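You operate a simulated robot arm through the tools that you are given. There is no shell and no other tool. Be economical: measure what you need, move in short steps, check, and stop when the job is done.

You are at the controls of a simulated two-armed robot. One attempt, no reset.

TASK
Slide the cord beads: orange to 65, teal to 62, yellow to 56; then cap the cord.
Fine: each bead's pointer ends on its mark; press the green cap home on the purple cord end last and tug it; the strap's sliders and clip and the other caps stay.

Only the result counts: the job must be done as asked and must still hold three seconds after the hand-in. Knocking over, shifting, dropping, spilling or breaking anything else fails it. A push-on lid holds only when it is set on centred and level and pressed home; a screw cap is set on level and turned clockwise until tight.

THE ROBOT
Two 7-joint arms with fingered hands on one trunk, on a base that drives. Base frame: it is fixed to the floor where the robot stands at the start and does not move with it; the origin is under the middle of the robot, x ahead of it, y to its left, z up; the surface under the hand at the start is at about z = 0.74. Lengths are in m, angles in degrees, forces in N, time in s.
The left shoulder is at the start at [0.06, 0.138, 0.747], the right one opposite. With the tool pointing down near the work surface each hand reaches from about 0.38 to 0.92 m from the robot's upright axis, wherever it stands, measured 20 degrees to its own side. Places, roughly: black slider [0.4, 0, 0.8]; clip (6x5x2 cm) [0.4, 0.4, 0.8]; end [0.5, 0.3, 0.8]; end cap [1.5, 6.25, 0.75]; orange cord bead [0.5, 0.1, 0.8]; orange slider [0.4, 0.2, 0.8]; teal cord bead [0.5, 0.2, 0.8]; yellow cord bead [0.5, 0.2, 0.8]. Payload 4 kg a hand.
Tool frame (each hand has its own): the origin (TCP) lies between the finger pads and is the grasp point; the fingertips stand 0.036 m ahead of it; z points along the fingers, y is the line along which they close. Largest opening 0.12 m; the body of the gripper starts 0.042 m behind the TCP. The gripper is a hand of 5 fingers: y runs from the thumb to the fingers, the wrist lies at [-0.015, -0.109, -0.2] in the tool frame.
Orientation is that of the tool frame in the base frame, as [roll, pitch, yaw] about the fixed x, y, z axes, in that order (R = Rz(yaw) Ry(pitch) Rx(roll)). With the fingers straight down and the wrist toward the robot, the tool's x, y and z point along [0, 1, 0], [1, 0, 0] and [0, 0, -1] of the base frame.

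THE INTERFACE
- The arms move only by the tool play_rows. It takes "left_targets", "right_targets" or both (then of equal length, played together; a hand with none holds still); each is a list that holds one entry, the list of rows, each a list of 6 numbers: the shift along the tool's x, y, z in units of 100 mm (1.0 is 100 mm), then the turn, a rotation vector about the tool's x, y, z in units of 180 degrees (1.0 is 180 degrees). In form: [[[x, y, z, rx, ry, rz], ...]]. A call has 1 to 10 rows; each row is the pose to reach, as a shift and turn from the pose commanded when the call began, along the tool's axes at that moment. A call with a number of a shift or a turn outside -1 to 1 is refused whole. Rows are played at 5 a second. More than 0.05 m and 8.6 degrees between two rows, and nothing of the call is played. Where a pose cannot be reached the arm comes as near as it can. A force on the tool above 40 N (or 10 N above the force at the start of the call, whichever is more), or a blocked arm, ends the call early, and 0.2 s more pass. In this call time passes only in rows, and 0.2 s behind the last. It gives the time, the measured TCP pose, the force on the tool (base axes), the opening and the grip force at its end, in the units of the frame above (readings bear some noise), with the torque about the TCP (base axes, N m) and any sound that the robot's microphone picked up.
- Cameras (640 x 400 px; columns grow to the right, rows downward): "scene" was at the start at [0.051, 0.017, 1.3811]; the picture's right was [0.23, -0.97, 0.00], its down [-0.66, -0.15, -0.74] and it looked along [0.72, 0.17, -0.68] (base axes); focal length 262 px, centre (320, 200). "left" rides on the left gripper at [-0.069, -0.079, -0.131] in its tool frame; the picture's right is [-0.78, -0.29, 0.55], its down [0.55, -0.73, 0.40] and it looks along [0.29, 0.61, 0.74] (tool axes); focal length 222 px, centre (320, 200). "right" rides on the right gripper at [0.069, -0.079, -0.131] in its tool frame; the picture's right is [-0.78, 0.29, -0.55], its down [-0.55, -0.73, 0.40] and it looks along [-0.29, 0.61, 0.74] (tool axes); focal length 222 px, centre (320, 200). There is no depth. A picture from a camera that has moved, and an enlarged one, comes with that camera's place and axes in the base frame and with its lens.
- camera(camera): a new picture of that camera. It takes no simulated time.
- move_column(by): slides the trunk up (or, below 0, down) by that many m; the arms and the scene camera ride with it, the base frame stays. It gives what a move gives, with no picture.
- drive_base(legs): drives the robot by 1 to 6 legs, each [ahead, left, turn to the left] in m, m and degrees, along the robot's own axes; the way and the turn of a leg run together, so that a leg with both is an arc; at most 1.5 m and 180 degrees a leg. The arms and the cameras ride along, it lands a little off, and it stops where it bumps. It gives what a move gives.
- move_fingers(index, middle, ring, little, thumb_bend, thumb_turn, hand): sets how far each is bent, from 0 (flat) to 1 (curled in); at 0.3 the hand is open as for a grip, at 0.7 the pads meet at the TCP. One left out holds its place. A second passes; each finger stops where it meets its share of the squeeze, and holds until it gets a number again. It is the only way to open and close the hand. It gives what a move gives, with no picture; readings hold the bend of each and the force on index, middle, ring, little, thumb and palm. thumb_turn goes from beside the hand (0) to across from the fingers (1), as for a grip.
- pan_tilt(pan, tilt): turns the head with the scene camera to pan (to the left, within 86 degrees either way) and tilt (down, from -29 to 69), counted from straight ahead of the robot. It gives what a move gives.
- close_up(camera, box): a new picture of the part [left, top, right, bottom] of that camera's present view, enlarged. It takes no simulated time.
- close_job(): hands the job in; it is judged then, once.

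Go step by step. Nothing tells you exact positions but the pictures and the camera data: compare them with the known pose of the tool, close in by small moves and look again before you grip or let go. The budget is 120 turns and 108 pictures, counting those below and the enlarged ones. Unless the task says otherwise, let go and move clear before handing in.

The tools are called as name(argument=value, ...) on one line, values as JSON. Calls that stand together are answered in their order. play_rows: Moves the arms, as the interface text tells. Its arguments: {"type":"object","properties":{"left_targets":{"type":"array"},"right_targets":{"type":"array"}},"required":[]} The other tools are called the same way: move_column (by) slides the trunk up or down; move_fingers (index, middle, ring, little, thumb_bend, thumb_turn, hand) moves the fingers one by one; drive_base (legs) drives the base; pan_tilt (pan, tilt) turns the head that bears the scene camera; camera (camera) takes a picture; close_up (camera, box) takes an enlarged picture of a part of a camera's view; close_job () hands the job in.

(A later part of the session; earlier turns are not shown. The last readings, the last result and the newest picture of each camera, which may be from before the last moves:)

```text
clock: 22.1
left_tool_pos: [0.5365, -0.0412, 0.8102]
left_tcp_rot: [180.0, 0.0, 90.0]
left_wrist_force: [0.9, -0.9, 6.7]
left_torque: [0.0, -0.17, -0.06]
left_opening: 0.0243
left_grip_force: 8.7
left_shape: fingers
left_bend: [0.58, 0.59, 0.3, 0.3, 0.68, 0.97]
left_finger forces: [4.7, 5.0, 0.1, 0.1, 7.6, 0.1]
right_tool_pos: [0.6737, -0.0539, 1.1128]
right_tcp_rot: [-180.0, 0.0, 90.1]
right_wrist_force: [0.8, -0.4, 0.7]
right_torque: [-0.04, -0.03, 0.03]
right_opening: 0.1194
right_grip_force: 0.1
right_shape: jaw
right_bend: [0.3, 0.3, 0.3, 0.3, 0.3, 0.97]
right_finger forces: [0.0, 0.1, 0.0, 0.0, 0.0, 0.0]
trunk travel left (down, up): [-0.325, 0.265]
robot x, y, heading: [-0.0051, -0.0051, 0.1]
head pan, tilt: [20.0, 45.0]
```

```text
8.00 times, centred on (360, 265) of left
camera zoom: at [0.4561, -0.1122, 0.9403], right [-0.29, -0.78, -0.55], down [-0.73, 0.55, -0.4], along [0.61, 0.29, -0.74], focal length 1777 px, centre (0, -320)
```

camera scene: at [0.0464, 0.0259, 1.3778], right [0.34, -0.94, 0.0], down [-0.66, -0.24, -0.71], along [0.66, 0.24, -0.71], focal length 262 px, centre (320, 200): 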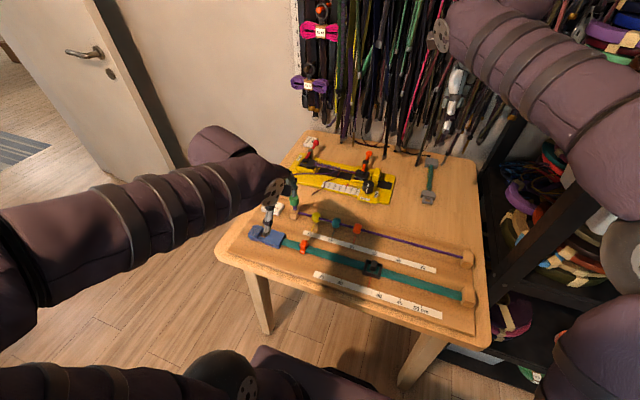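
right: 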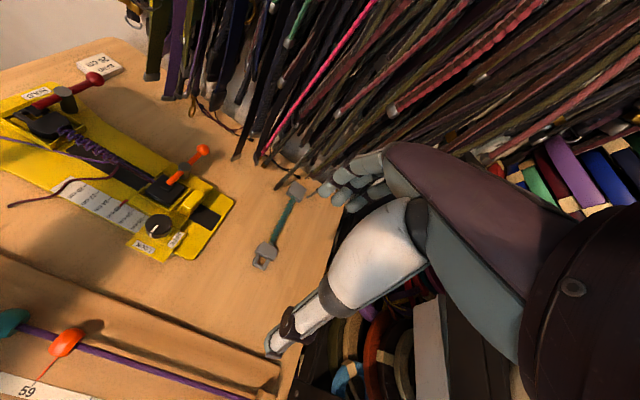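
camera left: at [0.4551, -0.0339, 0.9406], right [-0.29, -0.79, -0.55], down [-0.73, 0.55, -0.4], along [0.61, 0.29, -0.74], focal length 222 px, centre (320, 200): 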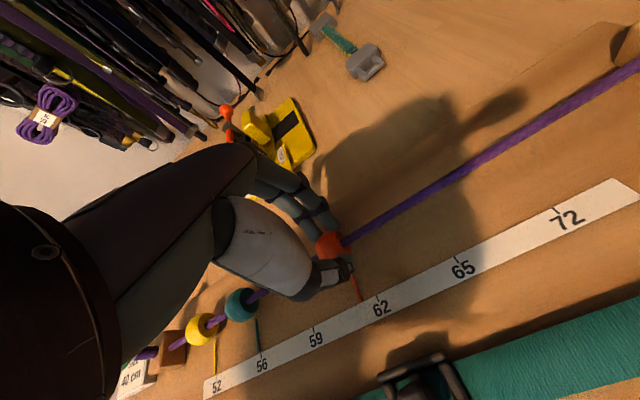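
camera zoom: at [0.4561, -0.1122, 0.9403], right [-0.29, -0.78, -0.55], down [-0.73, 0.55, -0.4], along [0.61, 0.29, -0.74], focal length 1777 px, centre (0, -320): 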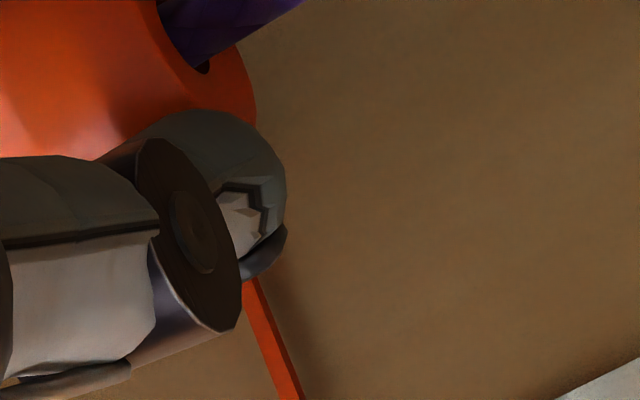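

close_up(camera="left", box=[330, 265, 410, 315])

```text
8.00 times, centred on (370, 290) of left
camera zoom: at [0.4561, -0.1122, 0.9403], right [-0.29, -0.78, -0.55], down [-0.73, 0.55, -0.4], along [0.61, 0.29, -0.74], focal length 1777 px, centre (-80, -520)
```

zoom: 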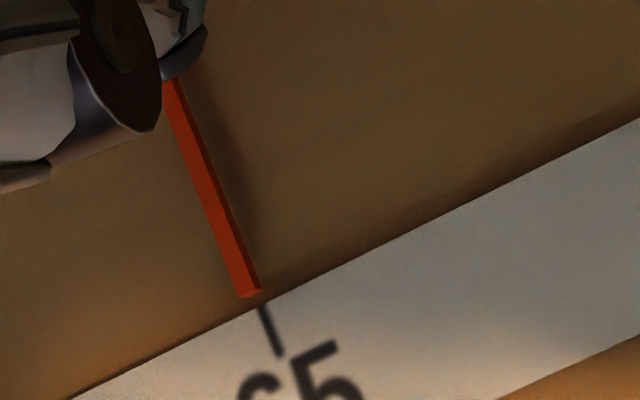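

The pointer now lines up with 65. I release the bead and check.

move_fingers(hand="left", index=0.5, middle=0.5, thumb_bend=0.55)

move_fingers(hand="left", index=0.4, middle=0.4, thumb_bend=0.3)

close_up(camera="left", box=[290, 215, 410, 315])

```text
clock: 23.1
left_tool_pos: [0.5344, -0.0412, 0.8097]
left_tcp_rot: [179.9, 0.0, 89.9]
left_wrist_force: [0.5, -0.1, -0.1]
left_torque: [-0.01, -0.03, -0.03]
left_opening: 0.0522
left_grip_force: 0.0
left_shape: fingers
left_bend: [0.5, 0.5, 0.3, 0.3, 0.55, 0.97]
left_finger forces: [0.0, 0.0, 0.1, 0.1, 0.1, 0.1]
right_tool_pos: [0.6748, -0.0527, 1.1139]
right_tcp_rot: [-180.0, 0.0, 90.0]
right_wrist_force: [0.6, 0.8, 0.3]
right_torque: [0.0, 0.03, 0.01]
right_opening: 0.1196
right_grip_force: 0.0
right_shape: jaw
right_bend: [0.3, 0.3, 0.3, 0.3, 0.3, 0.97]
right_finger forces: [0.0, 0.1, 0.1, 0.0, 0.0, 0.1]
trunk travel left (down, up): [-0.325, 0.265]
robot x, y, heading: [-0.0037, 0.0013, -0.0]
head pan, tilt: [20.0, 45.0]
```

```text
clock: 24.1
left_tool_pos: [0.5347, -0.0405, 0.8095]
left_tcp_rot: [-180.0, 0.0, 90.0]
left_wrist_force: [0.3, -0.9, 0.4]
left_torque: [0.0, 0.04, 0.02]
left_opening: 0.1041
left_grip_force: 0.1
left_shape: fingers
left_bend: [0.4, 0.4, 0.3, 0.3, 0.3, 0.97]
left_finger forces: [0.0, 0.0, 0.0, 0.0, 0.1, 0.0]
right_tool_pos: [0.6743, -0.0529, 1.1128]
right_tcp_rot: [-180.0, -0.1, 90.0]
right_wrist_force: [0.0, 0.1, -0.4]
right_torque: [-0.03, 0.0, 0.0]
right_opening: 0.1198
right_grip_force: 0.1
right_shape: jaw
right_bend: [0.3, 0.3, 0.3, 0.3, 0.3, 0.97]
right_finger forces: [0.0, 0.1, 0.1, 0.0, 0.0, 0.0]
trunk travel left (down, up): [-0.325, 0.265]
robot x, y, heading: [-0.0001, -0.0001, 0.1]
head pan, tilt: [20.0, 45.0]
```

```text
4.00 times, centred on (350, 265) of left
camera zoom: at [0.4564, -0.1121, 0.9401], right [-0.29, -0.78, -0.55], down [-0.73, 0.55, -0.4], along [0.61, 0.29, -0.74], focal length 888 px, centre (200, -60)
```

zoom: 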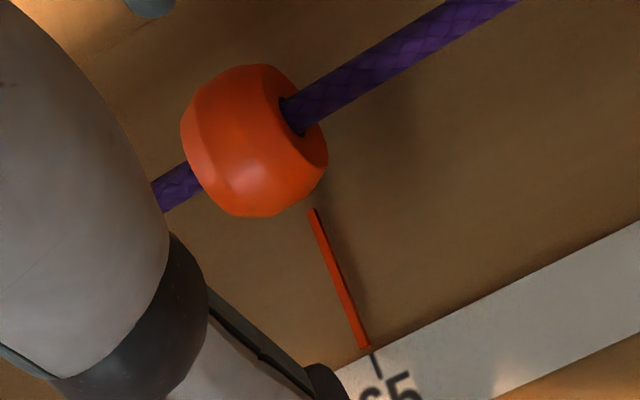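

Orange sits on 65. I raise the hand, go to the teal bead (expected grip TCP y≈0.151) and check from 6 cm above.

play_rows(left_targets=[[[0, 0, -0.3, 0, 0, 0], [0, 0, -0.6, 0, 0, 0], [0.33, 0, -0.6, 0, 0, 0], [0.66, 0, -0.6, 0, 0, 0], [0.96, 0, -0.6, 0, 0, 0]]])

play_rows(left_targets=[[[0.33, 0, 0, 0, 0, 0], [0.66, 0, 0, 0, 0, 0], [0.96, 0, 0, 0, 0, 0], [0.96, 0, 0.4, 0, 0, 0]]])

camera(camera="left")

```text
clock: 25.3
left_tool_pos: [0.5343, 0.0565, 0.8717]
left_tcp_rot: [179.9, 0.0, 90.0]
left_wrist_force: [0.3, 0.3, 0.3]
left_torque: [-0.02, -0.01, 0.02]
left_opening: 0.104
left_grip_force: 0.1
left_shape: fingers
left_bend: [0.4, 0.4, 0.3, 0.3, 0.3, 0.97]
left_finger forces: [0.0, 0.0, 0.1, 0.0, 0.0, 0.1]
right_tool_pos: [0.6743, -0.0529, 1.1136]
right_tcp_rot: [-180.0, 0.0, 90.0]
right_wrist_force: [-0.9, -0.5, -0.9]
right_torque: [0.0, 0.01, 0.0]
right_opening: 0.1196
right_grip_force: 0.0
right_shape: jaw
right_bend: [0.3, 0.3, 0.3, 0.3, 0.3, 0.97]
right_finger forces: [0.0, 0.0, 0.1, 0.1, 0.1, 0.0]
trunk travel left (down, up): [-0.325, 0.265]
robot x, y, heading: [0.001, 0.0011, 0.0]
head pan, tilt: [20.0, 45.0]
```

```text
clock: 26.3
left_tool_pos: [0.5327, 0.1523, 0.8298]
left_tcp_rot: [179.9, 0.1, 90.0]
left_wrist_force: [0.3, 0.1, -0.1]
left_torque: [-0.02, 0.02, 0.0]
left_opening: 0.1041
left_grip_force: 0.0
left_shape: fingers
left_bend: [0.4, 0.4, 0.3, 0.3, 0.3, 0.97]
left_finger forces: [0.0, 0.0, 0.0, 0.0, 0.0, 0.1]
right_tool_pos: [0.6748, -0.0539, 1.1131]
right_tcp_rot: [-180.0, -0.1, 90.0]
right_wrist_force: [-1.0, 0.1, -0.1]
right_torque: [0.0, 0.0, 0.02]
right_opening: 0.1196
right_grip_force: 0.0
right_shape: jaw
right_bend: [0.3, 0.3, 0.3, 0.3, 0.3, 0.97]
right_finger forces: [0.0, 0.0, 0.0, 0.0, 0.0, 0.0]
trunk travel left (down, up): [-0.325, 0.265]
robot x, y, heading: [0.0005, -0.0026, 0.0]
head pan, tilt: [20.0, 45.0]
```

```text
79 pictures are left
camera left: at [0.454, 0.0799, 0.9619], right [-0.29, -0.78, -0.55], down [-0.73, 0.55, -0.4], along [0.61, 0.29, -0.74], focal length 222 px, centre (320, 200)
```

left: 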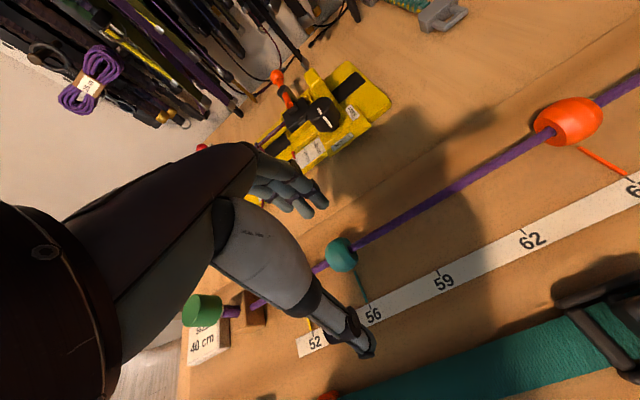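

Teal is aligned like the orange was. I descend and pinch it.

play_rows(left_targets=[[[0, 0.01, 0.1, 0, 0, 0], [0, 0.01, 0.2, 0, 0, 0]]])

move_fingers(hand="left", index=0.56, middle=0.56, thumb_bend=0.56)

move_fingers(hand="left", index=0.62, middle=0.62, thumb_bend=0.72)

close_up(camera="left", box=[240, 180, 440, 305])

```text
clock: 26.9
left_tool_pos: [0.5365, 0.1499, 0.8097]
left_tcp_rot: [180.0, 0.1, 90.0]
left_wrist_force: [-0.7, 0.1, -0.2]
left_torque: [-0.01, 0.02, 0.0]
left_opening: 0.104
left_grip_force: 0.0
left_shape: fingers
left_bend: [0.4, 0.4, 0.3, 0.3, 0.3, 0.97]
left_finger forces: [0.0, 0.0, 0.1, 0.0, 0.1, 0.0]
right_tool_pos: [0.6745, -0.0535, 1.1131]
right_tcp_rot: [-180.0, 0.0, 90.0]
right_wrist_force: [-0.4, -0.8, 0.4]
right_torque: [-0.01, -0.01, 0.0]
right_opening: 0.1196
right_grip_force: 0.0
right_shape: jaw
right_bend: [0.3, 0.3, 0.3, 0.3, 0.3, 0.97]
right_finger forces: [0.0, 0.0, 0.1, 0.0, 0.0, 0.0]
trunk travel left (down, up): [-0.325, 0.265]
robot x, y, heading: [0.0009, 0.0005, -0.0]
head pan, tilt: [20.0, 45.0]
```

```text
clock: 27.9
left_tool_pos: [0.5358, 0.15, 0.8097]
left_tcp_rot: [-180.0, 0.1, 90.0]
left_wrist_force: [-0.6, -0.4, -0.1]
left_torque: [-0.02, 0.01, 0.02]
left_opening: 0.0425
left_grip_force: 0.1
left_shape: fingers
left_bend: [0.56, 0.56, 0.3, 0.3, 0.56, 0.97]
left_finger forces: [0.1, 0.0, 0.1, 0.0, 0.0, 0.0]
right_tool_pos: [0.6734, -0.0522, 1.1132]
right_tcp_rot: [-180.0, 0.0, 90.0]
right_wrist_force: [-0.1, 0.1, -0.5]
right_torque: [0.0, 0.0, 0.0]
right_opening: 0.1194
right_grip_force: 0.1
right_shape: jaw
right_bend: [0.3, 0.3, 0.3, 0.3, 0.3, 0.97]
right_finger forces: [0.1, 0.0, 0.0, 0.0, 0.0, 0.0]
trunk travel left (down, up): [-0.325, 0.265]
robot x, y, heading: [0.0022, -0.0005, -0.2]
head pan, tilt: [20.0, 45.0]
```

```text
clock: 28.9
left_tool_pos: [0.5358, 0.1498, 0.8103]
left_tcp_rot: [-180.0, 0.0, 90.0]
left_wrist_force: [1.6, -0.2, 0.5]
left_torque: [0.01, -0.1, -0.07]
left_opening: 0.0237
left_grip_force: 7.1
left_shape: fingers
left_bend: [0.59, 0.59, 0.3, 0.3, 0.68, 0.97]
left_finger forces: [3.8, 4.5, 0.1, 0.0, 5.8, 0.0]
right_tool_pos: [0.6743, -0.0531, 1.114]
right_tcp_rot: [179.9, 0.1, 89.9]
right_wrist_force: [-0.4, 0.1, 0.5]
right_torque: [0.02, -0.01, -0.02]
right_opening: 0.1195
right_grip_force: 0.1
right_shape: jaw
right_bend: [0.3, 0.3, 0.3, 0.3, 0.3, 0.97]
right_finger forces: [0.1, 0.2, 0.0, 0.0, 0.0, 0.0]
trunk travel left (down, up): [-0.325, 0.265]
robot x, y, heading: [0.0008, 0.0031, 0.1]
head pan, tilt: [20.0, 45.0]
```

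```text
3.20 times, centred on (340, 242) of left
camera zoom: at [0.4566, 0.0789, 0.9407], right [-0.29, -0.78, -0.55], down [-0.73, 0.55, -0.4], along [0.61, 0.29, -0.74], focal length 711 px, centre (256, 64)
```

zoom: 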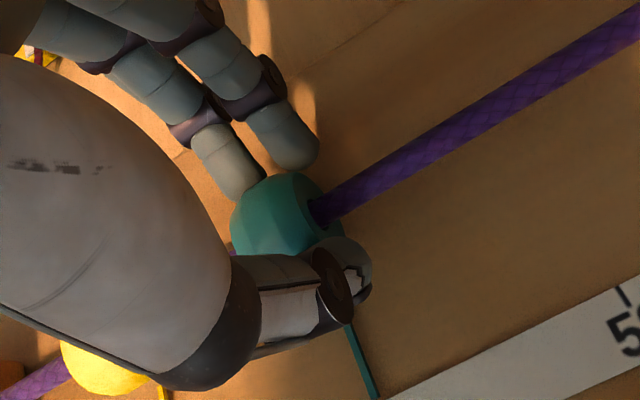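

Teal is pinched. I slide it 100 mm, then look.

play_rows(left_targets=[[[-0.13, 0, 0, 0, 0, 0], [-0.26, 0, 0, 0, 0, 0], [-0.39, 0, 0, 0, 0, 0], [-0.52, 0, 0, 0, 0, 0], [-0.65, 0, 0, 0, 0, 0], [-0.78, 0, 0, 0, 0, 0], [-0.9, 0, 0, 0, 0, 0], [-1.0, 0, 0, 0, 0, 0]]])

play_rows(left_targets=[[[-0.12, 0, 0, 0, 0, 0], [-0.2, 0, 0, 0, 0, 0]]])

close_up(camera="left", box=[300, 215, 420, 315])

```text
clock: 30.7
left_tool_pos: [0.5363, 0.0492, 0.8118]
left_tcp_rot: [179.9, -0.1, 89.9]
left_wrist_force: [4.1, 0.3, 4.1]
left_torque: [0.02, -0.26, -0.04]
left_opening: 0.0092
left_grip_force: 2.9
left_shape: fingers
left_bend: [0.62, 0.59, 0.3, 0.3, 0.72, 0.97]
left_finger forces: [0.4, 5.5, 0.0, 0.0, 0.0, 0.0]
right_tool_pos: [0.6745, -0.0541, 1.1127]
right_tcp_rot: [-179.9, 0.0, 89.9]
right_wrist_force: [0.5, -1.1, 0.2]
right_torque: [-0.03, 0.02, 0.0]
right_opening: 0.1197
right_grip_force: 0.0
right_shape: jaw
right_bend: [0.3, 0.3, 0.3, 0.3, 0.3, 0.97]
right_finger forces: [0.1, 0.1, 0.0, 0.0, 0.0, 0.1]
trunk travel left (down, up): [-0.325, 0.265]
robot x, y, heading: [0.0001, -0.0011, -0.1]
head pan, tilt: [20.0, 45.0]
```

```text
clock: 31.3
left_tool_pos: [0.5375, 0.0301, 0.8101]
left_tcp_rot: [-180.0, 0.0, 90.0]
left_wrist_force: [5.3, 0.6, 5.4]
left_torque: [0.06, -0.26, -0.01]
left_opening: 0.0094
left_grip_force: 2.8
left_shape: fingers
left_bend: [0.62, 0.59, 0.3, 0.3, 0.72, 0.97]
left_finger forces: [0.4, 6.2, 0.1, 0.0, 0.2, 0.0]
right_tool_pos: [0.6738, -0.0533, 1.1135]
right_tcp_rot: [-179.9, 0.0, 90.0]
right_wrist_force: [0.4, -0.2, 0.0]
right_torque: [0.02, -0.03, 0.0]
right_opening: 0.1198
right_grip_force: 0.1
right_shape: jaw
right_bend: [0.3, 0.3, 0.3, 0.3, 0.3, 0.97]
right_finger forces: [0.0, 0.0, 0.1, 0.0, 0.0, 0.1]
trunk travel left (down, up): [-0.325, 0.265]
robot x, y, heading: [-0.0015, -0.0001, 0.1]
head pan, tilt: [20.0, 45.0]
```

```text
4.00 times, centred on (360, 265) of left
camera zoom: at [0.4569, -0.0406, 0.9407], right [-0.29, -0.79, -0.55], down [-0.73, 0.55, -0.4], along [0.61, 0.29, -0.74], focal length 888 px, centre (160, -60)
```

zoom: 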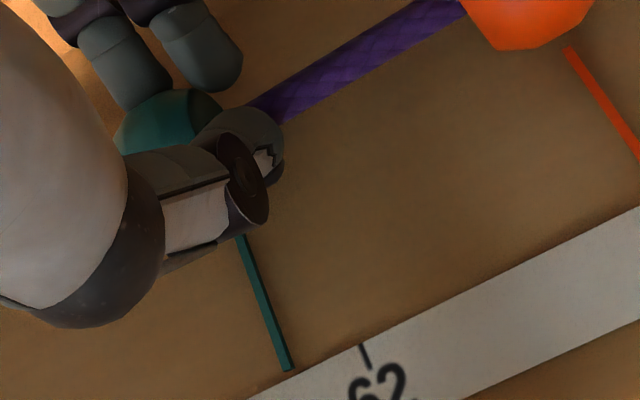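

The fingers slid ahead of the bead; the pointer is ~13 mm short of 62. I re-centre on the bead and grip firmer.

move_fingers(hand="left", index=0.5, middle=0.5, thumb_bend=0.55)

play_rows(left_targets=[[[0.1, 0, 0, 0, 0, 0]]])

move_fingers(hand="left", index=0.64, middle=0.64, thumb_bend=0.75)

close_up(camera="left", box=[280, 215, 440, 315])

```text
clock: 32.3
left_tool_pos: [0.5351, 0.0298, 0.8085]
left_tcp_rot: [180.0, 0.0, 90.0]
left_wrist_force: [-0.5, -0.2, -0.1]
left_torque: [0.0, 0.03, -0.01]
left_opening: 0.0523
left_grip_force: 0.1
left_shape: fingers
left_bend: [0.5, 0.5, 0.3, 0.3, 0.55, 0.97]
left_finger forces: [0.0, 0.1, 0.1, 0.1, 0.0, 0.1]
right_tool_pos: [0.6733, -0.0534, 1.1133]
right_tcp_rot: [-179.9, 0.0, 90.0]
right_wrist_force: [0.0, 0.7, -0.2]
right_torque: [0.0, 0.0, 0.02]
right_opening: 0.1197
right_grip_force: 0.0
right_shape: jaw
right_bend: [0.3, 0.3, 0.3, 0.3, 0.3, 0.97]
right_finger forces: [0.0, 0.0, 0.1, 0.0, 0.0, 0.0]
trunk travel left (down, up): [-0.325, 0.265]
robot x, y, heading: [0.0005, -0.0023, 0.2]
head pan, tilt: [20.0, 45.0]
```

```text
clock: 32.7
left_tool_pos: [0.535, 0.0413, 0.8083]
left_tcp_rot: [180.0, -0.1, 90.0]
left_wrist_force: [0.9, -0.6, 0.8]
left_torque: [0.0, 0.02, 0.01]
left_opening: 0.052
left_grip_force: 0.1
left_shape: fingers
left_bend: [0.5, 0.5, 0.3, 0.3, 0.55, 0.97]
left_finger forces: [0.0, 0.0, 0.0, 0.1, 0.1, 0.0]
right_tool_pos: [0.6745, -0.0531, 1.1123]
right_tcp_rot: [179.9, 0.0, 90.0]
right_wrist_force: [-0.1, 0.3, 0.5]
right_torque: [0.0, -0.01, 0.01]
right_opening: 0.1195
right_grip_force: 0.0
right_shape: jaw
right_bend: [0.3, 0.3, 0.3, 0.3, 0.3, 0.97]
right_finger forces: [0.0, 0.1, 0.0, 0.1, 0.1, 0.0]
trunk travel left (down, up): [-0.325, 0.265]
robot x, y, heading: [-0.0029, 0.0013, 0.1]
head pan, tilt: [20.0, 45.0]
```

```text
clock: 33.7
left_tool_pos: [0.536, 0.0423, 0.8094]
left_tcp_rot: [180.0, -0.1, 90.0]
left_wrist_force: [0.6, -0.3, 1.8]
left_torque: [0.03, -0.15, -0.14]
left_opening: 0.0244
left_grip_force: 11.4
left_shape: fingers
left_bend: [0.59, 0.6, 0.3, 0.3, 0.67, 0.97]
left_finger forces: [6.2, 6.8, 0.1, 0.1, 10.3, 0.1]
right_tool_pos: [0.6739, -0.0534, 1.1131]
right_tcp_rot: [180.0, 0.0, 90.0]
right_wrist_force: [-0.8, -0.1, -0.7]
right_torque: [0.01, 0.01, 0.01]
right_opening: 0.12
right_grip_force: 0.1
right_shape: jaw
right_bend: [0.3, 0.3, 0.3, 0.3, 0.3, 0.97]
right_finger forces: [0.1, 0.0, 0.0, 0.0, 0.0, 0.0]
trunk travel left (down, up): [-0.325, 0.265]
robot x, y, heading: [-0.0013, -0.0011, -0.0]
head pan, tilt: [20.0, 45.0]
```

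```text
4.00 times, centred on (360, 265) of left
camera zoom: at [0.457, -0.0302, 0.9398], right [-0.29, -0.78, -0.55], down [-0.73, 0.55, -0.4], along [0.61, 0.29, -0.74], focal length 888 px, centre (160, -60)
```

zoom: 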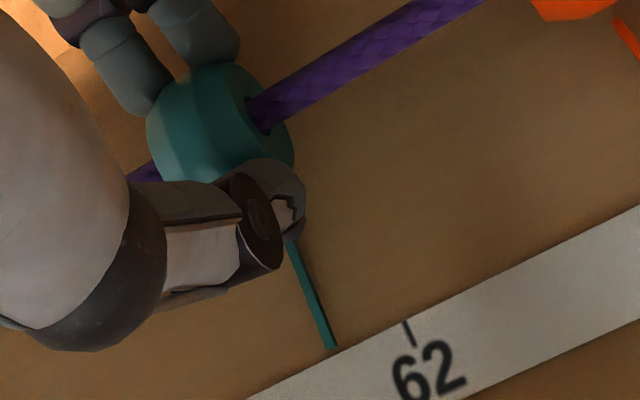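

A firm grip now; I slide it 14 mm slowly.

play_rows(left_targets=[[[-0.04, 0, 0, 0, 0, 0], [-0.08, 0, 0, 0, 0, 0], [-0.11, 0, 0, 0, 0, 0], [-0.14, 0, 0, 0, 0, 0]]])

close_up(camera="left", box=[310, 235, 420, 305])

```text
clock: 34.7
left_tool_pos: [0.5366, 0.0259, 0.8085]
left_tcp_rot: [-179.9, 0.1, 89.9]
left_wrist_force: [-1.1, 0.1, 0.6]
left_torque: [0.04, -0.04, -0.11]
left_opening: 0.0244
left_grip_force: 10.8
left_shape: fingers
left_bend: [0.59, 0.6, 0.3, 0.3, 0.68, 0.97]
left_finger forces: [5.1, 5.6, 0.0, 0.0, 10.7, 0.1]
right_tool_pos: [0.6744, -0.0533, 1.113]
right_tcp_rot: [-180.0, 0.0, 90.0]
right_wrist_force: [-0.1, -0.6, -0.1]
right_torque: [-0.02, 0.0, -0.03]
right_opening: 0.1196
right_grip_force: 0.0
right_shape: jaw
right_bend: [0.3, 0.3, 0.3, 0.3, 0.3, 0.97]
right_finger forces: [0.0, 0.1, 0.0, 0.0, 0.0, 0.0]
trunk travel left (down, up): [-0.325, 0.265]
robot x, y, heading: [-0.001, 0.0009, 0.1]
head pan, tilt: [20.0, 45.0]
```

```text
5.71 times, centred on (365, 270) of left
camera zoom: at [0.4573, -0.0447, 0.9401], right [-0.29, -0.78, -0.55], down [-0.73, 0.55, -0.4], along [0.61, 0.29, -0.74], focal length 1269 px, centre (63, -200)
```

zoom: 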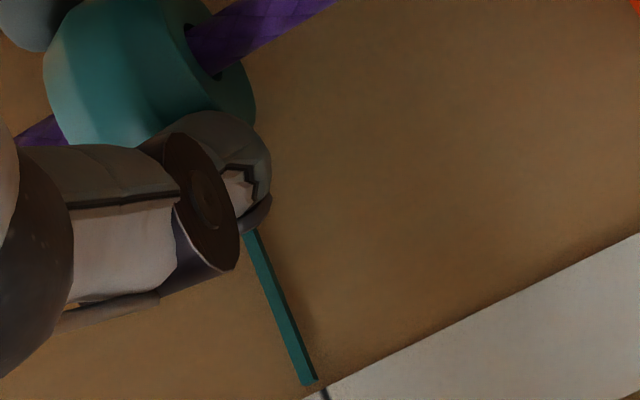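

close_up(camera="left", box=[330, 275, 410, 325])

```text
8.00 times, centred on (370, 300) of left
camera zoom: at [0.4573, -0.0447, 0.9401], right [-0.29, -0.78, -0.55], down [-0.73, 0.55, -0.4], along [0.61, 0.29, -0.74], focal length 1777 px, centre (-80, -600)
```

zoom: 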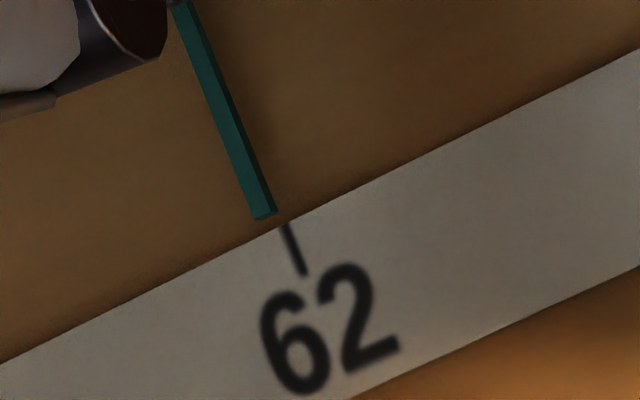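

The pointer is about 1 mm short (less parallax). I nudge 0.8 mm, then release.

play_rows(left_targets=[[[-0.008, 0, 0, 0, 0, 0]]])

move_fingers(hand="left", index=0.5, middle=0.5, thumb_bend=0.55)

move_fingers(hand="left", index=0.4, middle=0.4, thumb_bend=0.3)

close_up(camera="left", box=[330, 275, 410, 325])

```text
clock: 35.1
left_tool_pos: [0.5371, 0.0239, 0.8092]
left_tcp_rot: [-179.9, 0.0, 89.9]
left_wrist_force: [-2.5, -0.4, -2.1]
left_torque: [0.03, -0.03, -0.13]
left_opening: 0.0244
left_grip_force: 9.5
left_shape: fingers
left_bend: [0.6, 0.6, 0.3, 0.3, 0.68, 0.97]
left_finger forces: [4.4, 4.8, 0.1, 0.0, 10.7, 0.0]
right_tool_pos: [0.673, -0.0528, 1.1132]
right_tcp_rot: [179.9, -0.1, 90.0]
right_wrist_force: [-0.7, 0.0, -0.1]
right_torque: [-0.02, 0.0, 0.01]
right_opening: 0.1198
right_grip_force: 0.1
right_shape: jaw
right_bend: [0.3, 0.3, 0.3, 0.3, 0.3, 0.97]
right_finger forces: [0.0, 0.1, 0.0, 0.0, 0.1, 0.1]
trunk travel left (down, up): [-0.325, 0.265]
robot x, y, heading: [-0.0042, -0.0004, -0.0]
head pan, tilt: [20.0, 45.0]
```

```text
clock: 36.1
left_tool_pos: [0.537, 0.0248, 0.81]
left_tcp_rot: [180.0, -0.1, 89.9]
left_wrist_force: [0.6, 0.4, -0.5]
left_torque: [-0.02, 0.0, 0.01]
left_opening: 0.0519
left_grip_force: 0.0
left_shape: fingers
left_bend: [0.5, 0.5, 0.3, 0.3, 0.55, 0.97]
left_finger forces: [0.0, 0.1, 0.1, 0.1, 0.0, 0.0]
right_tool_pos: [0.6747, -0.0537, 1.1125]
right_tcp_rot: [180.0, 0.0, 90.1]
right_wrist_force: [-0.4, 0.1, -0.2]
right_torque: [-0.02, 0.02, -0.03]
right_opening: 0.1198
right_grip_force: 0.0
right_shape: jaw
right_bend: [0.3, 0.3, 0.3, 0.3, 0.3, 0.97]
right_finger forces: [0.0, 0.0, 0.0, 0.1, 0.0, 0.0]
trunk travel left (down, up): [-0.325, 0.265]
robot x, y, heading: [0.0007, -0.0034, 0.2]
head pan, tilt: [20.0, 45.0]
```

```text
clock: 37.1
left_tool_pos: [0.5367, 0.0257, 0.8094]
left_tcp_rot: [180.0, 0.1, 89.9]
left_wrist_force: [0.7, -0.7, -0.5]
left_torque: [0.03, 0.02, 0.0]
left_opening: 0.104
left_grip_force: 0.1
left_shape: fingers
left_bend: [0.4, 0.4, 0.3, 0.3, 0.3, 0.97]
left_finger forces: [0.0, 0.1, 0.1, 0.0, 0.0, 0.0]
right_tool_pos: [0.6743, -0.0526, 1.1136]
right_tcp_rot: [179.9, 0.0, 90.1]
right_wrist_force: [0.5, -0.5, -0.3]
right_torque: [-0.02, 0.01, 0.01]
right_opening: 0.1197
right_grip_force: 0.0
right_shape: jaw
right_bend: [0.3, 0.3, 0.3, 0.3, 0.3, 0.97]
right_finger forces: [0.1, 0.0, 0.1, 0.1, 0.0, 0.0]
trunk travel left (down, up): [-0.325, 0.265]
robot x, y, heading: [-0.0021, 0.002, -0.1]
head pan, tilt: [20.0, 45.0]
```

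```text
8.00 times, centred on (370, 300) of left
camera zoom: at [0.4582, -0.046, 0.9408], right [-0.29, -0.78, -0.55], down [-0.73, 0.55, -0.4], along [0.61, 0.29, -0.74], focal length 1777 px, centre (-80, -600)
```

zoom: 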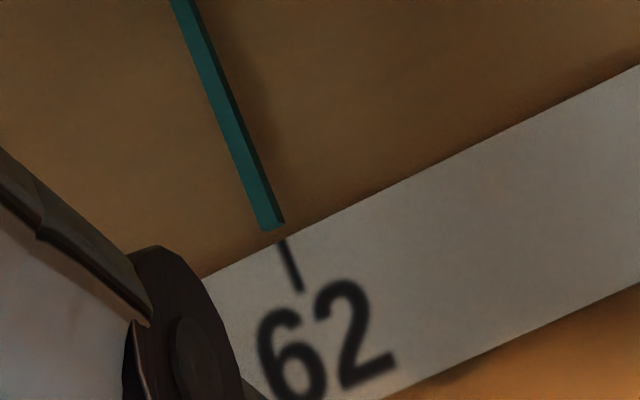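

Teal sits on 62. Next the yellow bead (grip TCP y≈0.215), descending with care beside the cap; I check from above first.

play_rows(left_targets=[[[0, 0, -0.35, 0, 0, 0], [0, 0, -0.7, 0, 0, 0], [0.33, 0, -0.7, 0, 0, 0], [0.66, 0, -0.7, 0, 0, 0], [0.94, 0, -0.7, 0, 0, 0]]])

play_rows(left_targets=[[[0.33, 0, 0, 0, 0, 0], [0.66, 0, 0, 0, 0, 0], [0.95, 0, 0, 0, 0, 0], [0.95, 0, 0.4, 0, 0, 0]]])

camera(camera="left")

close_up(camera="scene", box=[220, 150, 420, 275])

```text
clock: 38.3
left_tool_pos: [0.5375, 0.1207, 0.88]
left_tcp_rot: [180.0, 0.1, 90.0]
left_wrist_force: [-0.5, -0.5, -0.5]
left_torque: [0.0, -0.03, -0.01]
left_opening: 0.1039
left_grip_force: 0.1
left_shape: fingers
left_bend: [0.4, 0.4, 0.3, 0.3, 0.3, 0.97]
left_finger forces: [0.1, 0.0, 0.0, 0.0, 0.0, 0.1]
right_tool_pos: [0.674, -0.0537, 1.1126]
right_tcp_rot: [179.9, 0.0, 90.1]
right_wrist_force: [-0.7, -0.2, 0.7]
right_torque: [0.0, -0.03, -0.02]
right_opening: 0.1198
right_grip_force: 0.2
right_shape: jaw
right_bend: [0.3, 0.3, 0.3, 0.3, 0.3, 0.97]
right_finger forces: [0.0, 0.1, 0.0, 0.0, 0.1, 0.0]
trunk travel left (down, up): [-0.325, 0.265]
robot x, y, heading: [-0.0008, -0.0029, 0.1]
head pan, tilt: [20.0, 45.0]
```

```text
clock: 39.3
left_tool_pos: [0.5371, 0.2146, 0.84]
left_tcp_rot: [-180.0, -0.1, 90.0]
left_wrist_force: [0.1, 0.1, -0.5]
left_torque: [0.01, 0.01, -0.01]
left_opening: 0.1039
left_grip_force: 0.0
left_shape: fingers
left_bend: [0.4, 0.4, 0.3, 0.3, 0.3, 0.97]
left_finger forces: [0.1, 0.0, 0.0, 0.1, 0.0, 0.0]
right_tool_pos: [0.6733, -0.0534, 1.1123]
right_tcp_rot: [180.0, 0.0, 90.0]
right_wrist_force: [0.4, 0.9, 0.5]
right_torque: [0.04, -0.03, -0.01]
right_opening: 0.1196
right_grip_force: 0.1
right_shape: jaw
right_bend: [0.3, 0.3, 0.3, 0.3, 0.3, 0.97]
right_finger forces: [0.0, 0.1, 0.1, 0.0, 0.0, 0.0]
trunk travel left (down, up): [-0.325, 0.265]
robot x, y, heading: [0.0, 0.0026, 0.0]
head pan, tilt: [20.0, 45.0]
```

```text
72 pictures are left
camera left: at [0.4571, 0.1432, 0.9705], right [-0.29, -0.79, -0.55], down [-0.73, 0.55, -0.4], along [0.61, 0.29, -0.74], focal length 222 px, centre (320, 200)
```

left: 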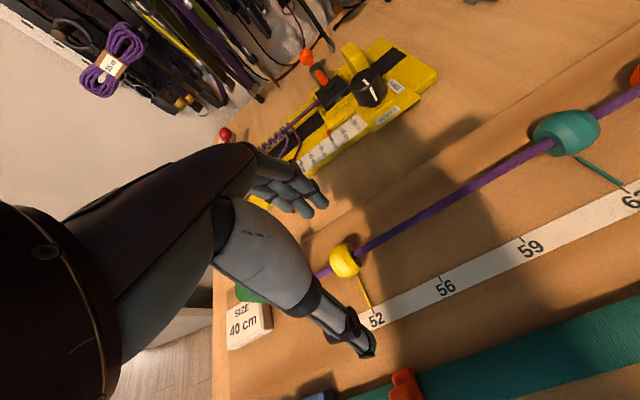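

```text
3.20 times, centred on (320, 212) of scene
camera zoom: at [0.0467, 0.026, 1.3778], right [0.34, -0.94, 0.0], down [-0.66, -0.24, -0.71], along [0.66, 0.24, -0.71], focal length 837 px, centre (320, 160)
```

zoom: 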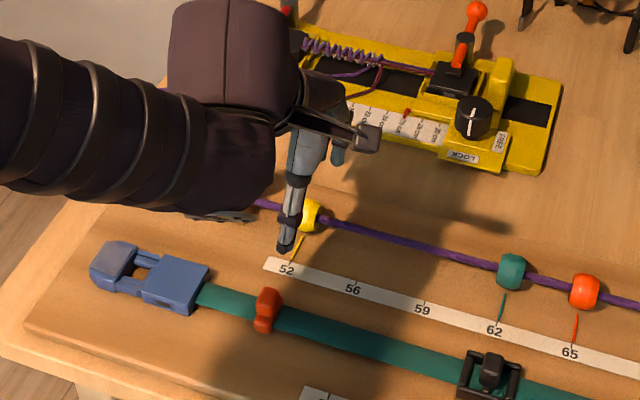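

Yellow aligned. I descend 21 mm (palm stays just above cap height) and check forces.

play_rows(left_targets=[[[-0.01, 0, 0.08, 0, 0, 0], [-0.01, 0, 0.15, 0, 0, 0], [-0.01, 0, 0.22, 0, 0, 0]]])

move_fingers(hand="left", index=0.56, middle=0.56, thumb_bend=0.56)

camera(camera="left")

```text
clock: 40.1
left_tool_pos: [0.5377, 0.2129, 0.8181]
left_tcp_rot: [179.9, 0.0, 90.0]
left_wrist_force: [0.2, -1.0, 0.1]
left_torque: [-0.01, 0.02, -0.03]
left_opening: 0.104
left_grip_force: 0.1
left_shape: fingers
left_bend: [0.4, 0.4, 0.3, 0.3, 0.3, 0.97]
left_finger forces: [0.0, 0.0, 0.0, 0.0, 0.0, 0.1]
right_tool_pos: [0.6733, -0.0526, 1.113]
right_tcp_rot: [-180.0, 0.0, 90.0]
right_wrist_force: [0.4, -0.2, -0.2]
right_torque: [0.05, 0.01, -0.01]
right_opening: 0.1194
right_grip_force: 0.1
right_shape: jaw
right_bend: [0.3, 0.3, 0.3, 0.3, 0.3, 0.97]
right_finger forces: [0.1, 0.0, 0.0, 0.1, 0.0, 0.0]
trunk travel left (down, up): [-0.325, 0.265]
robot x, y, heading: [0.0013, -0.0014, 0.2]
head pan, tilt: [20.0, 45.0]
```

```text
clock: 41.1
left_tool_pos: [0.5372, 0.2127, 0.8185]
left_tcp_rot: [180.0, 0.1, 90.0]
left_wrist_force: [-0.7, -0.4, 0.5]
left_torque: [-0.02, 0.01, 0.02]
left_opening: 0.0425
left_grip_force: 0.0
left_shape: fingers
left_bend: [0.56, 0.56, 0.3, 0.3, 0.56, 0.97]
left_finger forces: [0.0, 0.0, 0.0, 0.0, 0.0, 0.1]
right_tool_pos: [0.6746, -0.0526, 1.1131]
right_tcp_rot: [-179.9, 0.0, 90.0]
right_wrist_force: [-0.7, 0.0, -0.1]
right_torque: [0.0, 0.02, -0.02]
right_opening: 0.1198
right_grip_force: 0.1
right_shape: jaw
right_bend: [0.3, 0.3, 0.3, 0.3, 0.3, 0.97]
right_finger forces: [0.0, 0.0, 0.0, 0.0, 0.1, 0.2]
trunk travel left (down, up): [-0.325, 0.265]
robot x, y, heading: [0.003, 0.0004, 0.1]
head pan, tilt: [20.0, 45.0]
```

```text
70 pictures are left
camera left: at [0.4589, 0.1421, 0.949], right [-0.29, -0.78, -0.55], down [-0.73, 0.55, -0.4], along [0.61, 0.29, -0.74], focal length 222 px, centre (320, 200)
```

left: 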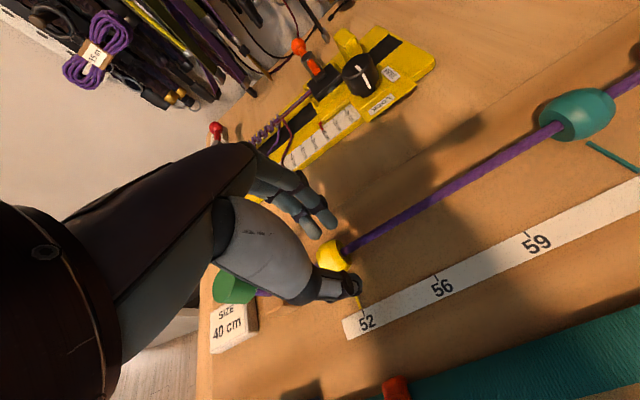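

No contact with the cap. I close on the yellow bead.

move_fingers(hand="left", index=0.64, middle=0.64, thumb_bend=0.75)

close_up(camera="left", box=[280, 215, 440, 345])

```text
clock: 42.1
left_tool_pos: [0.5374, 0.2139, 0.8174]
left_tcp_rot: [-179.9, 0.0, 90.0]
left_wrist_force: [-4.0, -0.1, 4.8]
left_torque: [0.01, 0.16, -0.1]
left_opening: 0.0121
left_grip_force: 6.4
left_shape: fingers
left_bend: [0.63, 0.62, 0.3, 0.3, 0.7, 0.97]
left_finger forces: [1.2, 2.9, 0.0, 0.0, 8.6, 0.0]
right_tool_pos: [0.6737, -0.0534, 1.114]
right_tcp_rot: [-180.0, 0.1, 90.0]
right_wrist_force: [0.1, -0.1, 0.0]
right_torque: [0.01, 0.02, -0.03]
right_opening: 0.1195
right_grip_force: 0.0
right_shape: jaw
right_bend: [0.3, 0.3, 0.3, 0.3, 0.3, 0.97]
right_finger forces: [0.1, 0.0, 0.1, 0.0, 0.1, 0.0]
trunk travel left (down, up): [-0.325, 0.265]
robot x, y, heading: [-0.0006, -0.0009, -0.0]
head pan, tilt: [20.0, 45.0]
```

```text
3.08 times, centred on (360, 280) of left
camera zoom: at [0.4584, 0.142, 0.9493], right [-0.29, -0.78, -0.55], down [-0.73, 0.55, -0.4], along [0.61, 0.29, -0.74], focal length 684 px, centre (197, -46)
```

zoom: 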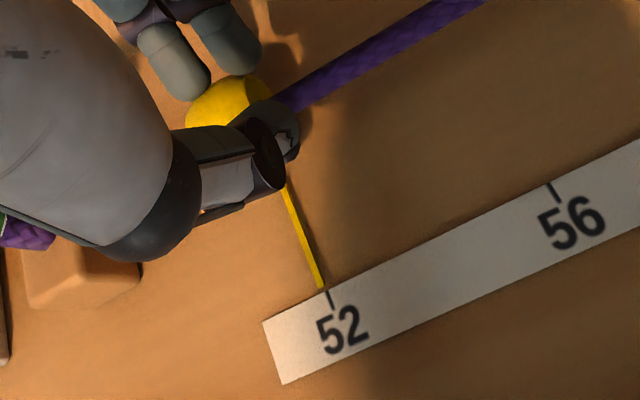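

The grip is too high on the bead. I open, lower 6 mm, and close again.

move_fingers(hand="left", index=0.52, middle=0.52, thumb_bend=0.55)

play_rows(left_targets=[[[0.01, -0.02, 0.04, 0, 0, 0], [0.01, -0.02, 0.08, 0, 0, 0]]])

move_fingers(hand="left", index=0.64, middle=0.64, thumb_bend=0.75)

close_up(camera="left", box=[280, 215, 440, 345])

```text
clock: 43.1
left_tool_pos: [0.5389, 0.2128, 0.8184]
left_tcp_rot: [180.0, 0.1, 90.0]
left_wrist_force: [0.0, -0.4, 0.5]
left_torque: [0.02, -0.02, 0.01]
left_opening: 0.0488
left_grip_force: 0.1
left_shape: fingers
left_bend: [0.52, 0.52, 0.3, 0.3, 0.55, 0.97]
left_finger forces: [0.0, 0.1, 0.2, 0.0, 0.0, 0.0]
right_tool_pos: [0.6738, -0.0535, 1.1128]
right_tcp_rot: [-180.0, 0.0, 90.0]
right_wrist_force: [0.5, 0.7, 0.2]
right_torque: [0.01, -0.02, -0.01]
right_opening: 0.1198
right_grip_force: 0.0
right_shape: jaw
right_bend: [0.3, 0.3, 0.3, 0.3, 0.3, 0.97]
right_finger forces: [0.0, 0.0, 0.1, 0.0, 0.0, 0.1]
trunk travel left (down, up): [-0.325, 0.265]
robot x, y, heading: [0.0023, 0.0009, -0.1]
head pan, tilt: [20.0, 45.0]
```

```text
clock: 43.7
left_tool_pos: [0.5362, 0.2143, 0.8091]
left_tcp_rot: [-179.9, 0.0, 90.0]
left_wrist_force: [-0.4, -0.1, 0.5]
left_torque: [0.03, 0.01, 0.02]
left_opening: 0.0489
left_grip_force: 0.0
left_shape: fingers
left_bend: [0.52, 0.52, 0.3, 0.3, 0.55, 0.97]
left_finger forces: [0.0, 0.1, 0.0, 0.1, 0.0, 0.0]
right_tool_pos: [0.6738, -0.053, 1.1124]
right_tcp_rot: [179.9, 0.0, 90.0]
right_wrist_force: [-0.5, -0.3, 0.3]
right_torque: [0.01, -0.03, 0.02]
right_opening: 0.12
right_grip_force: 0.0
right_shape: jaw
right_bend: [0.3, 0.3, 0.3, 0.3, 0.3, 0.97]
right_finger forces: [0.0, 0.1, 0.0, 0.0, 0.0, 0.0]
trunk travel left (down, up): [-0.325, 0.265]
robot x, y, heading: [0.0019, 0.0013, -0.0]
head pan, tilt: [20.0, 45.0]
```

```text
clock: 44.7
left_tool_pos: [0.5367, 0.2139, 0.8087]
left_tcp_rot: [-180.0, 0.1, 90.1]
left_wrist_force: [9.8, -2.4, 1.3]
left_torque: [-0.01, -0.35, -0.05]
left_opening: 0.0087
left_grip_force: 6.2
left_shape: fingers
left_bend: [0.6, 0.6, 0.3, 0.3, 0.74, 0.96]
left_finger forces: [4.1, 5.9, 0.0, 0.0, 2.1, 0.0]
right_tool_pos: [0.6744, -0.0544, 1.1132]
right_tcp_rot: [180.0, 0.0, 90.0]
right_wrist_force: [-0.1, -0.4, -0.7]
right_torque: [-0.02, 0.0, 0.02]
right_opening: 0.1195
right_grip_force: 0.1
right_shape: jaw
right_bend: [0.3, 0.3, 0.3, 0.3, 0.3, 0.97]
right_finger forces: [0.1, 0.1, 0.0, 0.0, 0.1, 0.0]
trunk travel left (down, up): [-0.325, 0.265]
robot x, y, heading: [0.0021, -0.0004, 0.0]
head pan, tilt: [20.0, 45.0]
```

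```text
3.08 times, centred on (360, 280) of left
camera zoom: at [0.4574, 0.1432, 0.9409], right [-0.29, -0.78, -0.55], down [-0.73, 0.55, -0.4], along [0.61, 0.29, -0.74], focal length 684 px, centre (197, -46)
```

zoom: 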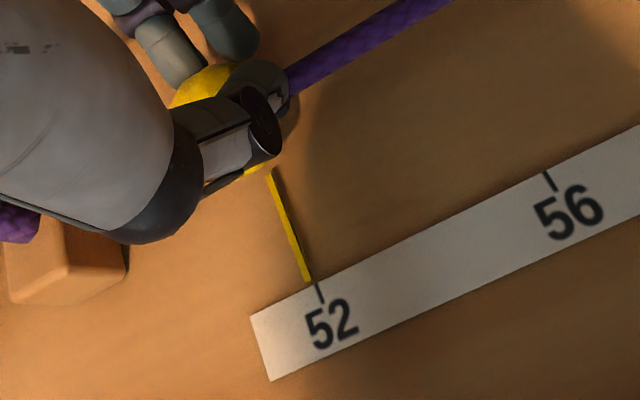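

The thumb slipped past the bead's right side; the bead is ~6 mm further left. I open, shift left 6 mm, and close again.

move_fingers(hand="left", index=0.5, middle=0.5, thumb_bend=0.53)

play_rows(left_targets=[[[0.06, 0, -0.01, 0, 0, 0]]])

move_fingers(hand="left", index=0.64, middle=0.64, thumb_bend=0.75)

close_up(camera="left", box=[280, 215, 440, 345])

```text
clock: 45.7
left_tool_pos: [0.5355, 0.2148, 0.8093]
left_tcp_rot: [-179.9, 0.0, 90.0]
left_wrist_force: [0.2, 0.0, -0.1]
left_torque: [0.0, 0.0, 0.0]
left_opening: 0.055
left_grip_force: 0.0
left_shape: fingers
left_bend: [0.5, 0.5, 0.3, 0.3, 0.53, 0.97]
left_finger forces: [0.0, 0.0, 0.1, 0.0, 0.0, 0.0]
right_tool_pos: [0.6733, -0.0532, 1.1133]
right_tcp_rot: [180.0, 0.1, 89.9]
right_wrist_force: [0.3, -1.2, -0.6]
right_torque: [-0.01, 0.01, 0.0]
right_opening: 0.1198
right_grip_force: 0.1
right_shape: jaw
right_bend: [0.3, 0.3, 0.3, 0.3, 0.3, 0.97]
right_finger forces: [0.0, 0.1, 0.0, 0.0, 0.0, 0.0]
trunk travel left (down, up): [-0.325, 0.265]
robot x, y, heading: [-0.001, 0.0031, 0.0]
head pan, tilt: [20.0, 45.0]
```

```text
clock: 46.1
left_tool_pos: [0.5344, 0.221, 0.8106]
left_tcp_rot: [-180.0, 0.0, 90.1]
left_wrist_force: [0.5, -0.3, -0.7]
left_torque: [-0.01, -0.01, 0.0]
left_opening: 0.0551
left_grip_force: 0.2
left_shape: fingers
left_bend: [0.5, 0.5, 0.3, 0.3, 0.53, 0.97]
left_finger forces: [0.0, 0.0, 0.0, 0.0, 0.0, 0.0]
right_tool_pos: [0.6745, -0.0535, 1.1131]
right_tcp_rot: [180.0, 0.0, 90.0]
right_wrist_force: [0.6, 0.4, 0.0]
right_torque: [0.0, -0.01, 0.01]
right_opening: 0.1195
right_grip_force: 0.1
right_shape: jaw
right_bend: [0.3, 0.3, 0.3, 0.3, 0.3, 0.97]
right_finger forces: [0.0, 0.1, 0.0, 0.1, 0.0, 0.1]
trunk travel left (down, up): [-0.325, 0.265]
robot x, y, heading: [0.0074, -0.0014, -0.1]
head pan, tilt: [20.0, 45.0]
```

```text
clock: 47.1
left_tool_pos: [0.5361, 0.2203, 0.8109]
left_tcp_rot: [-180.0, 0.0, 90.1]
left_wrist_force: [2.5, 0.1, 2.7]
left_torque: [-0.01, -0.22, -0.12]
left_opening: 0.0228
left_grip_force: 11.5
left_shape: fingers
left_bend: [0.59, 0.6, 0.3, 0.3, 0.68, 0.97]
left_finger forces: [6.4, 6.8, 0.0, 0.1, 9.5, 0.0]
right_tool_pos: [0.6756, -0.0539, 1.1127]
right_tcp_rot: [179.9, 0.0, 90.1]
right_wrist_force: [-0.5, -0.3, -0.2]
right_torque: [-0.01, 0.01, -0.02]
right_opening: 0.1196
right_grip_force: 0.1
right_shape: jaw
right_bend: [0.3, 0.3, 0.3, 0.3, 0.3, 0.97]
right_finger forces: [0.0, 0.0, 0.0, 0.0, 0.1, 0.0]
trunk travel left (down, up): [-0.325, 0.265]
robot x, y, heading: [-0.0008, -0.0009, 0.1]
head pan, tilt: [20.0, 45.0]
```

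```text
3.08 times, centred on (360, 280) of left
camera zoom: at [0.456, 0.1492, 0.9419], right [-0.29, -0.78, -0.55], down [-0.73, 0.55, -0.4], along [0.61, 0.29, -0.74], focal length 684 px, centre (197, -46)
```

zoom: 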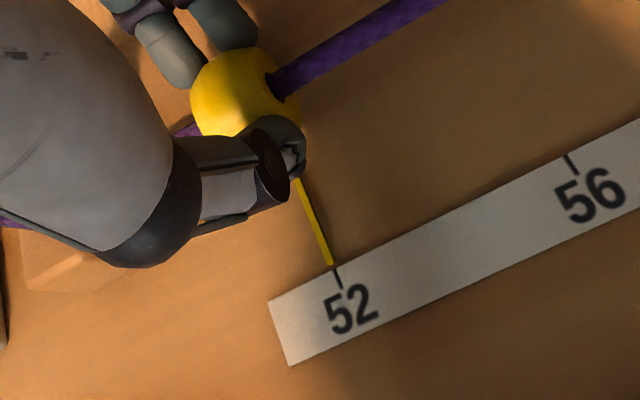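

A firm grip. I slide yellow 62 mm toward 56.

play_rows(left_targets=[[[-0.08, 0, 0, 0, 0, 0], [-0.17, 0, 0, 0, 0, 0], [-0.26, 0, 0, 0, 0, 0], [-0.35, 0, 0, 0, 0, 0], [-0.44, 0, 0, 0, 0, 0], [-0.53, 0, 0, 0, 0, 0], [-0.62, 0, 0, 0, 0, 0]]])

close_up(camera="left", box=[310, 245, 430, 325])

```text
clock: 48.7
left_tool_pos: [0.5353, 0.1585, 0.8127]
left_tcp_rot: [-179.9, -0.1, 90.0]
left_wrist_force: [1.5, 0.8, -2.1]
left_torque: [0.02, -0.14, -0.12]
left_opening: 0.023
left_grip_force: 9.5
left_shape: fingers
left_bend: [0.59, 0.59, 0.3, 0.3, 0.69, 0.97]
left_finger forces: [5.3, 5.5, 0.1, 0.0, 8.1, 0.1]
right_tool_pos: [0.674, -0.0535, 1.1135]
right_tcp_rot: [-179.9, 0.0, 89.9]
right_wrist_force: [0.8, 1.0, -0.3]
right_torque: [0.0, 0.0, -0.01]
right_opening: 0.1199
right_grip_force: 0.1
right_shape: jaw
right_bend: [0.3, 0.3, 0.3, 0.3, 0.3, 0.97]
right_finger forces: [0.0, 0.1, 0.1, 0.0, 0.0, 0.0]
trunk travel left (down, up): [-0.325, 0.265]
robot x, y, heading: [-0.0008, -0.0011, 0.1]
head pan, tilt: [20.0, 45.0]
```

```text
5.00 times, centred on (370, 285) of left
camera zoom: at [0.4558, 0.088, 0.9427], right [-0.29, -0.78, -0.55], down [-0.74, 0.55, -0.4], along [0.61, 0.29, -0.74], focal length 1111 px, centre (70, -225)
```

zoom: 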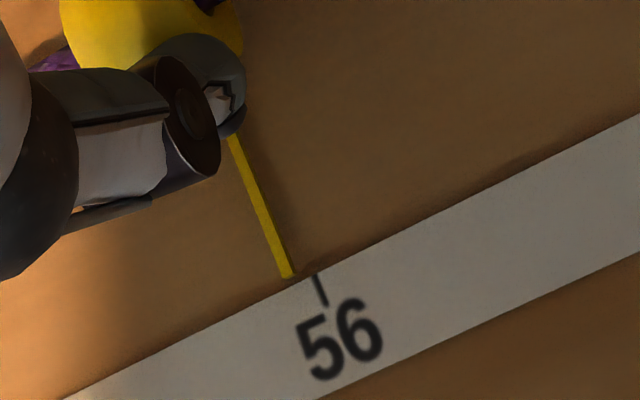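

About 3.5 mm to go.

play_rows(left_targets=[[[-0.018, 0, 0, 0, 0, 0], [-0.035, 0, 0, 0, 0, 0]]])

close_up(camera="left", box=[330, 265, 410, 315])

```text
clock: 49.3
left_tool_pos: [0.5343, 0.1549, 0.8112]
left_tcp_rot: [179.9, 0.0, 90.0]
left_wrist_force: [2.2, -0.1, -3.3]
left_torque: [0.04, -0.11, -0.1]
left_opening: 0.0224
left_grip_force: 9.0
left_shape: fingers
left_bend: [0.59, 0.59, 0.3, 0.3, 0.69, 0.97]
left_finger forces: [5.1, 5.2, 0.0, 0.0, 7.7, 0.0]
right_tool_pos: [0.6748, -0.0519, 1.112]
right_tcp_rot: [180.0, 0.0, 90.1]
right_wrist_force: [0.0, 0.4, -0.3]
right_torque: [0.03, 0.01, -0.01]
right_opening: 0.1198
right_grip_force: 0.0
right_shape: jaw
right_bend: [0.3, 0.3, 0.3, 0.3, 0.3, 0.97]
right_finger forces: [0.0, 0.0, 0.0, 0.0, 0.0, 0.1]
trunk travel left (down, up): [-0.325, 0.265]
robot x, y, heading: [-0.0012, -0.0024, -0.1]
head pan, tilt: [20.0, 45.0]
```

```text
8.00 times, centred on (370, 290) of left
camera zoom: at [0.4556, 0.0849, 0.9429], right [-0.29, -0.78, -0.55], down [-0.73, 0.55, -0.4], along [0.61, 0.29, -0.74], focal length 1777 px, centre (-80, -520)
```

zoom: 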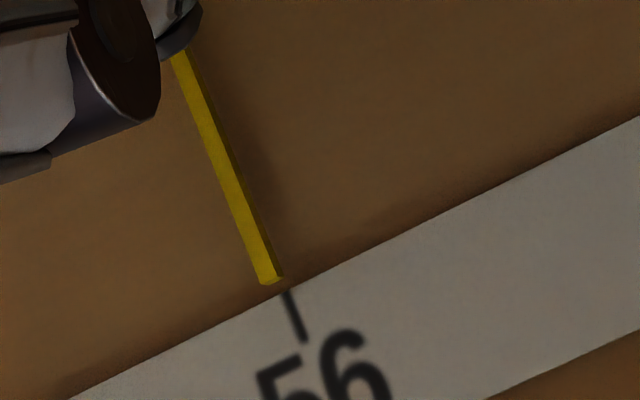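

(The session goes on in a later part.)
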